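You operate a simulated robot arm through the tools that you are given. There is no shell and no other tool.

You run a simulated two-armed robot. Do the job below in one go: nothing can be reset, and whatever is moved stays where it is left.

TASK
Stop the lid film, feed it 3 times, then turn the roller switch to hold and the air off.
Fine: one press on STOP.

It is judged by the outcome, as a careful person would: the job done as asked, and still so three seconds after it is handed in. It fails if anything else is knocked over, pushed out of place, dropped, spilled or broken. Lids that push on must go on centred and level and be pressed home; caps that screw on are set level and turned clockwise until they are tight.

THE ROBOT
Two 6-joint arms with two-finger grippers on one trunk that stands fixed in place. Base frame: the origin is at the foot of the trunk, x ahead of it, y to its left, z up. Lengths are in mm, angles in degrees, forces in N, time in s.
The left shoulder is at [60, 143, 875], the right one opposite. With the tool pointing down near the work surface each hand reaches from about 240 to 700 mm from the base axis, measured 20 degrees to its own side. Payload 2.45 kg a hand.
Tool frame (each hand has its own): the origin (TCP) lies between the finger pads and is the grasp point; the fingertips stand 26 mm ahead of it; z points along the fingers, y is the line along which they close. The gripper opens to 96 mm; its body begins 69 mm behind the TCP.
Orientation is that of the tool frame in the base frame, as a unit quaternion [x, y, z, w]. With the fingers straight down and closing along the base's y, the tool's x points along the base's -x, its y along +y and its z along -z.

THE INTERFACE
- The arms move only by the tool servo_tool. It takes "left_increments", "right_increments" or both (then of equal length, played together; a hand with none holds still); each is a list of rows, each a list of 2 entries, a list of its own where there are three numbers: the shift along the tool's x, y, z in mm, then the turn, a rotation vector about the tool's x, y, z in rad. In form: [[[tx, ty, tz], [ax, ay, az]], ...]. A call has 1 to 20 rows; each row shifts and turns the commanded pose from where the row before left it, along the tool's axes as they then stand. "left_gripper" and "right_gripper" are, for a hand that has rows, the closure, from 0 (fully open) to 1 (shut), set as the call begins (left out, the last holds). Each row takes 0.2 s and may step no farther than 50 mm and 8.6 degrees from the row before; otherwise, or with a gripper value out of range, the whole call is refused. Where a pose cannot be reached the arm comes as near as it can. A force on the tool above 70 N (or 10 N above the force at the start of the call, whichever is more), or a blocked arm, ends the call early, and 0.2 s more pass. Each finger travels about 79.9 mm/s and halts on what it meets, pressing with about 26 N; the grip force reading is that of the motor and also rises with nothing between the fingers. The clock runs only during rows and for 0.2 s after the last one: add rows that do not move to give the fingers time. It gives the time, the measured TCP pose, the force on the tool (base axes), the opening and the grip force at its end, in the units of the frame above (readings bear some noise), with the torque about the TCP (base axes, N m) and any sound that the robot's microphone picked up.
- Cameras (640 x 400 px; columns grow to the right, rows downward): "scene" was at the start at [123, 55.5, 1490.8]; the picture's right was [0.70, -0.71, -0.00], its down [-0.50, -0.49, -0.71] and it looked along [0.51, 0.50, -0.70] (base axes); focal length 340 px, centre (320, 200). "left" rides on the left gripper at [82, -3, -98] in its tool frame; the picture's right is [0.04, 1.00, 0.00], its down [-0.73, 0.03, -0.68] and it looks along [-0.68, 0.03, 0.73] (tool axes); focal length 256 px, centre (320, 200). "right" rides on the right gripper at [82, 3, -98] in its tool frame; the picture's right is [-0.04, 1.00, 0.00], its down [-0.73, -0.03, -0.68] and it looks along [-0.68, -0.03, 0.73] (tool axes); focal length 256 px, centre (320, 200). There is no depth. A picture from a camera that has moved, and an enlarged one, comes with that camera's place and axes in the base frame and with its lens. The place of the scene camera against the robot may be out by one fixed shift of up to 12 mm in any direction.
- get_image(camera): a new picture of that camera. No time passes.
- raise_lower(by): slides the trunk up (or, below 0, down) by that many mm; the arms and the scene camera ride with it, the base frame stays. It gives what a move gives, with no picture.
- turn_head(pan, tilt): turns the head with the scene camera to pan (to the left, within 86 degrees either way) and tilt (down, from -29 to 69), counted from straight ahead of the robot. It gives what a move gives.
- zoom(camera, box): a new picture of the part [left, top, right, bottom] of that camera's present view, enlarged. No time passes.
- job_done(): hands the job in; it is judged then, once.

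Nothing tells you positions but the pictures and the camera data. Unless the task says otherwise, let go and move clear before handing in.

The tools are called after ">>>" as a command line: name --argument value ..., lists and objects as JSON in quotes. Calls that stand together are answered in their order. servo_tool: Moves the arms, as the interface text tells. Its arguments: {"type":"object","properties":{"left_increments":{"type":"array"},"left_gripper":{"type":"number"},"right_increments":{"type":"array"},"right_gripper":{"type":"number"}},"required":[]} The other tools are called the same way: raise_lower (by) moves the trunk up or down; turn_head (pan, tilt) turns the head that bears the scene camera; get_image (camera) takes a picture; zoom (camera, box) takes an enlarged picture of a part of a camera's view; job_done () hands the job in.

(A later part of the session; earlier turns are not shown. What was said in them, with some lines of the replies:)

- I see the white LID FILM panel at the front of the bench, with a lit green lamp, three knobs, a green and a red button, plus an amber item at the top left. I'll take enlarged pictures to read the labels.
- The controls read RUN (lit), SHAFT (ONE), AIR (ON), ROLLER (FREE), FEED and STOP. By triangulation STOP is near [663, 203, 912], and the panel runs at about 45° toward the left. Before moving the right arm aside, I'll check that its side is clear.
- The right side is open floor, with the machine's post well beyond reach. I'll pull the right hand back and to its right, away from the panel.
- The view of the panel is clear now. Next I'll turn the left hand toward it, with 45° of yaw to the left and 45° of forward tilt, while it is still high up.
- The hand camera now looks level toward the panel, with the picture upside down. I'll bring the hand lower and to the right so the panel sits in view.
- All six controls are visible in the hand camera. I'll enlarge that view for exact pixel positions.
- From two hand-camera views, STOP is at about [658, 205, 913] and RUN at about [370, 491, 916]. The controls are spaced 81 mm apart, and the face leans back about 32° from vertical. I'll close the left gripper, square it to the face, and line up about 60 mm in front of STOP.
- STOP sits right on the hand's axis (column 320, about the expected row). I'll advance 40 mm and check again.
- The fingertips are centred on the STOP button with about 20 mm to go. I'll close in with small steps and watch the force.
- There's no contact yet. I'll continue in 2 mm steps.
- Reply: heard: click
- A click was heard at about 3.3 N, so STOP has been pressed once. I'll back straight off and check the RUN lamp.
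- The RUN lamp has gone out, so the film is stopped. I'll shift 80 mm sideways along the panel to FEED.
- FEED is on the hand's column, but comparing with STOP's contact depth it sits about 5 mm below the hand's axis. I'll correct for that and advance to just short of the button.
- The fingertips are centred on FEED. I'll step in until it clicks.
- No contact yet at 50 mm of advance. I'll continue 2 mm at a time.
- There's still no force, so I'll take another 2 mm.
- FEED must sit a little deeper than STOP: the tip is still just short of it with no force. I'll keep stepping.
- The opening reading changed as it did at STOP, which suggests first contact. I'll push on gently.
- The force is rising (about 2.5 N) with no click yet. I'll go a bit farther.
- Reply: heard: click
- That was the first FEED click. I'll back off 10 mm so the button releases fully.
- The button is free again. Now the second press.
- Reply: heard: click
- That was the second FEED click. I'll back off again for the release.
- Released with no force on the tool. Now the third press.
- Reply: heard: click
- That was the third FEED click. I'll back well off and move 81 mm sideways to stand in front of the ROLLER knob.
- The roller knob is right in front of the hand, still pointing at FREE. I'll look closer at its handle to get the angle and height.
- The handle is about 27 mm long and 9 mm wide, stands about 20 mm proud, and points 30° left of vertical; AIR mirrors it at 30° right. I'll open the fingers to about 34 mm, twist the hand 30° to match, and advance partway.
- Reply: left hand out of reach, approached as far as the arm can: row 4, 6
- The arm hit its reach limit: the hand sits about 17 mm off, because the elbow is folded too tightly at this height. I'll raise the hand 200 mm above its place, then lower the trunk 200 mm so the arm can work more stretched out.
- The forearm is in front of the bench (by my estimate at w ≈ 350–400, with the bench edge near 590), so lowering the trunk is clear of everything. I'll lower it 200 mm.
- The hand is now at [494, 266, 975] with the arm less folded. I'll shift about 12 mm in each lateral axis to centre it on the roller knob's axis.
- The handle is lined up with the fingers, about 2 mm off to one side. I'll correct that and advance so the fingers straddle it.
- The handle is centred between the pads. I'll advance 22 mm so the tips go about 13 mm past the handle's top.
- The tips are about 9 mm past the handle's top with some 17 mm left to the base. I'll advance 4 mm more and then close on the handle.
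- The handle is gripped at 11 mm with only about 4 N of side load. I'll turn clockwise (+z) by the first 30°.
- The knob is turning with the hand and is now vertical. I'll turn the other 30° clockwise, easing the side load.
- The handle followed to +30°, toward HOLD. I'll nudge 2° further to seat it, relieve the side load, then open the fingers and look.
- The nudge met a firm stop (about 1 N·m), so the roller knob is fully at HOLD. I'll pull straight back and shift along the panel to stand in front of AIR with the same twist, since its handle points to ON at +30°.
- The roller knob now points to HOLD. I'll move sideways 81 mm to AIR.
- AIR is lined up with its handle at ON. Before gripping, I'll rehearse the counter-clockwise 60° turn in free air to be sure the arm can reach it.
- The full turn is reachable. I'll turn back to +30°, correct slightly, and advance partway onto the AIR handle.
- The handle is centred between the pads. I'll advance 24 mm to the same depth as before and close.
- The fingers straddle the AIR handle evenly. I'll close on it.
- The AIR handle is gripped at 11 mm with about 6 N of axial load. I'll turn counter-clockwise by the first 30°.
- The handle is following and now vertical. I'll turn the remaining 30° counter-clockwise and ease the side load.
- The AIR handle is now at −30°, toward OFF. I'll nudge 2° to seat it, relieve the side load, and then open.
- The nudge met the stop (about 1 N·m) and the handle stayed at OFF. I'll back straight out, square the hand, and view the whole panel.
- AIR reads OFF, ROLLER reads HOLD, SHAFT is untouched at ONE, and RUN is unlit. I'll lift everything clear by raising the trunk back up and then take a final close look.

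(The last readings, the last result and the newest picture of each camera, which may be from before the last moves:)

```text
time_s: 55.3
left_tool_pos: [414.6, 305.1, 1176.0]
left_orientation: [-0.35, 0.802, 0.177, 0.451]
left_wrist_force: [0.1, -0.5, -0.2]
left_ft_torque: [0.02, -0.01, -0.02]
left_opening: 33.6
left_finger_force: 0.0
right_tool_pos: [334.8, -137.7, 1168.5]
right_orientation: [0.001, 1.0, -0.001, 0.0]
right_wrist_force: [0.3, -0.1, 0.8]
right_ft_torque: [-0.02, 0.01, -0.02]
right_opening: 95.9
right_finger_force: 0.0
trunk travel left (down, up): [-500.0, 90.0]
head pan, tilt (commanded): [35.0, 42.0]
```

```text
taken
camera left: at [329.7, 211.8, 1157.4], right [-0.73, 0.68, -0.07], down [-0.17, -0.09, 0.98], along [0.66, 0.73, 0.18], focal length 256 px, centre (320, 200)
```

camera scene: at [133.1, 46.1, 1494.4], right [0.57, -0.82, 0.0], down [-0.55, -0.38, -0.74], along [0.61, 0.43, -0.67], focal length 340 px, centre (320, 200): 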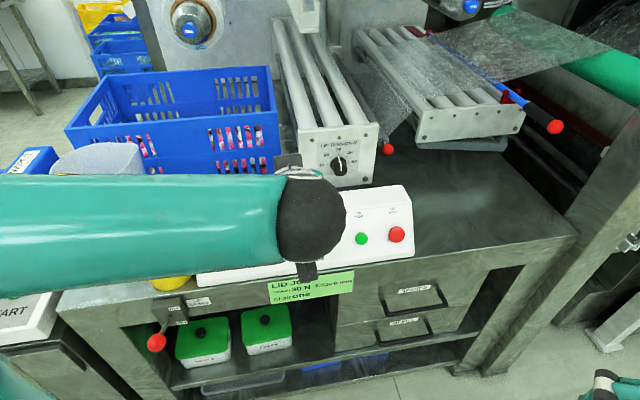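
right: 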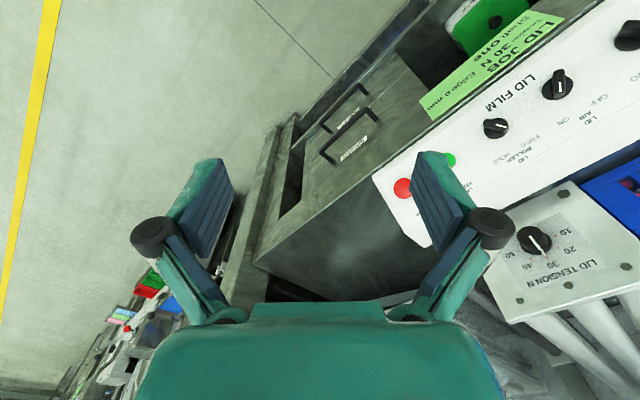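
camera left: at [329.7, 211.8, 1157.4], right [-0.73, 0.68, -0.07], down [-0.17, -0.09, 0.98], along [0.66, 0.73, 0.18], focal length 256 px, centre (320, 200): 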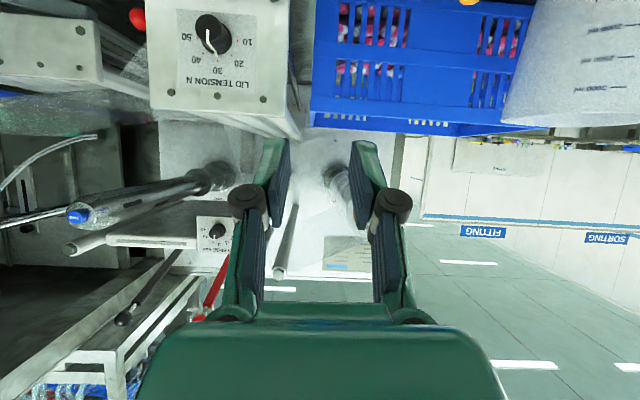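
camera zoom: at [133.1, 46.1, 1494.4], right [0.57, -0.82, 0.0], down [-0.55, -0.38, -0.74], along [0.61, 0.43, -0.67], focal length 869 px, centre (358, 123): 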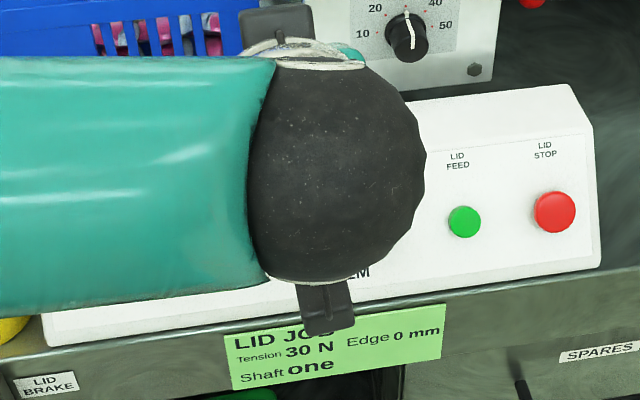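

The forearm blocks the scene view, so I'll tilt the left hand downward and check the panel with its camera.

>>> servo_tool --left_increments '[[[0, 0, 0], [0, 0.131, 0]], [[0, 0, 0], [0, 0.131, 0]], [[0, 0, 0], [0, 0.131, 0]], [[0, 0, 0], [0, 0.131, 0]], [[0, 0, 0], [0, 0.131, 0]], [[0, 0, 0], [0, 0.131, 0]], [[0, 0, 0], [0, 0, 0]]]'

>>> get_image --camera "left"

>>> get_image --camera "scene"

```text
time_s: 56.9
left_tool_pos: [414.4, 305.1, 1174.4]
left_orientation: [-0.391, 0.914, 0.03, 0.109]
left_wrist_force: [-0.8, 0.7, -0.4]
left_ft_torque: [-0.01, 0.02, -0.02]
left_opening: 33.6
left_finger_force: 0.0
right_tool_pos: [335.3, -138.6, 1168.6]
right_orientation: [0.0, 1.0, 0.0, 0.0]
right_wrist_force: [0.9, 0.3, 0.6]
right_ft_torque: [0.0, 0.0, 0.01]
right_opening: 95.7
right_finger_force: 0.0
trunk travel left (down, up): [-500.0, 90.0]
head pan, tilt (commanded): [35.0, 42.0]
```

```text
taken
camera left: at [344.6, 231.9, 1252.5], right [-0.75, 0.66, -0.04], down [0.35, 0.45, 0.82], along [0.57, 0.6, -0.57], focal length 256 px, centre (320, 200)
```

left: 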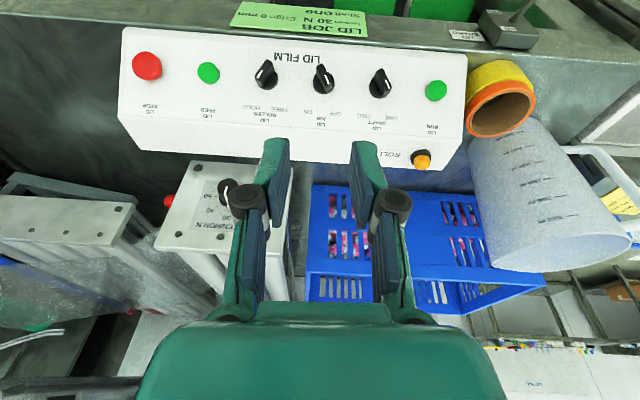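

```text
taken
camera scene: at [132.6, 46.0, 1494.5], right [0.57, -0.82, 0.0], down [-0.55, -0.38, -0.74], along [0.61, 0.43, -0.67], focal length 340 px, centre (320, 200)
```

scene: 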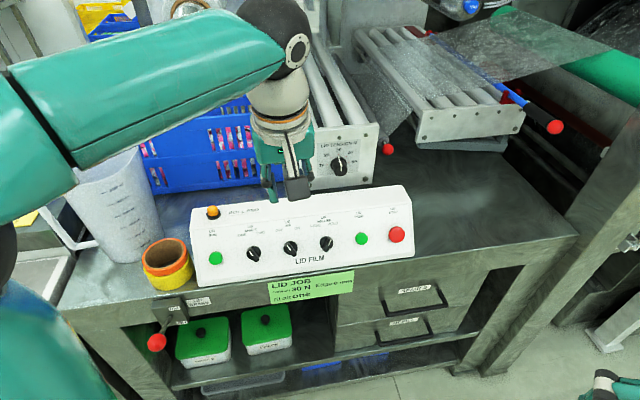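

>>> zoom --camera "scene" --box '[180, 180, 420, 290]'

>>> zoom --camera "left" --box '[110, 20, 480, 170]'

```text
2.67 times, centred on (300, 235) of scene
camera zoom: at [132.6, 46.0, 1494.5], right [0.57, -0.82, 0.0], down [-0.55, -0.38, -0.74], along [0.61, 0.43, -0.67], focal length 905 px, centre (373, 107)
```

zoom: 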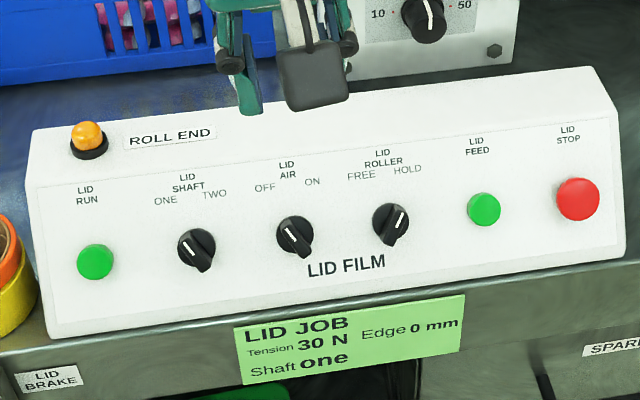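

```text
1.73 times, centred on (295, 95) of left
camera zoom: at [344.6, 231.9, 1252.5], right [-0.75, 0.66, -0.04], down [0.35, 0.45, 0.82], along [0.57, 0.6, -0.57], focal length 443 px, centre (363, 382)
```

zoom: 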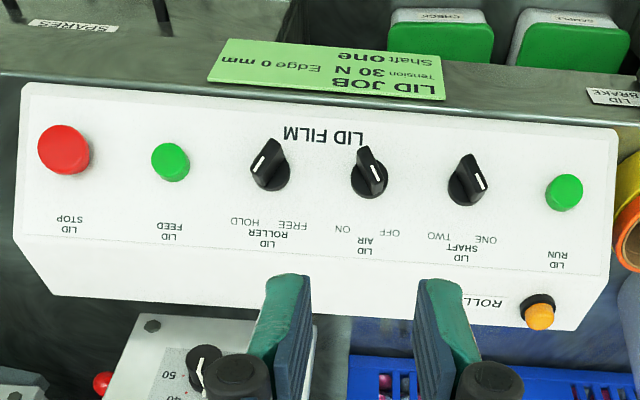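

In both close-ups RUN is unlit, AIR points to OFF, ROLLER points to HOLD and SHAFT is still at ONE. Nothing else has moved and both hands are clear. STOP was pressed once and FEED three times, each with a click, so I'm handing the job in.

>>> job_done

```text
The job is handed in.
```

The job is done and handed in:

- **Stop:** I pressed LID STOP once. It clicked and the RUN lamp went out.
- **Feed:** I pressed LID FEED three times, with one click for each press.
- **Roller:** I turned the LID ROLLER switch from FREE to HOLD, up to its stop.
- **Air:** I turned the LID AIR switch from ON to OFF, up to its stop.

The last pictures show LID SHAFT still at ONE and nothing else on the bench disturbed. Both hands are clear of the panel.

The left arm couldn't reach the knobs squarely at the starting height. I lowered the trunk 200 mm for the two switches and raised it back afterwards.
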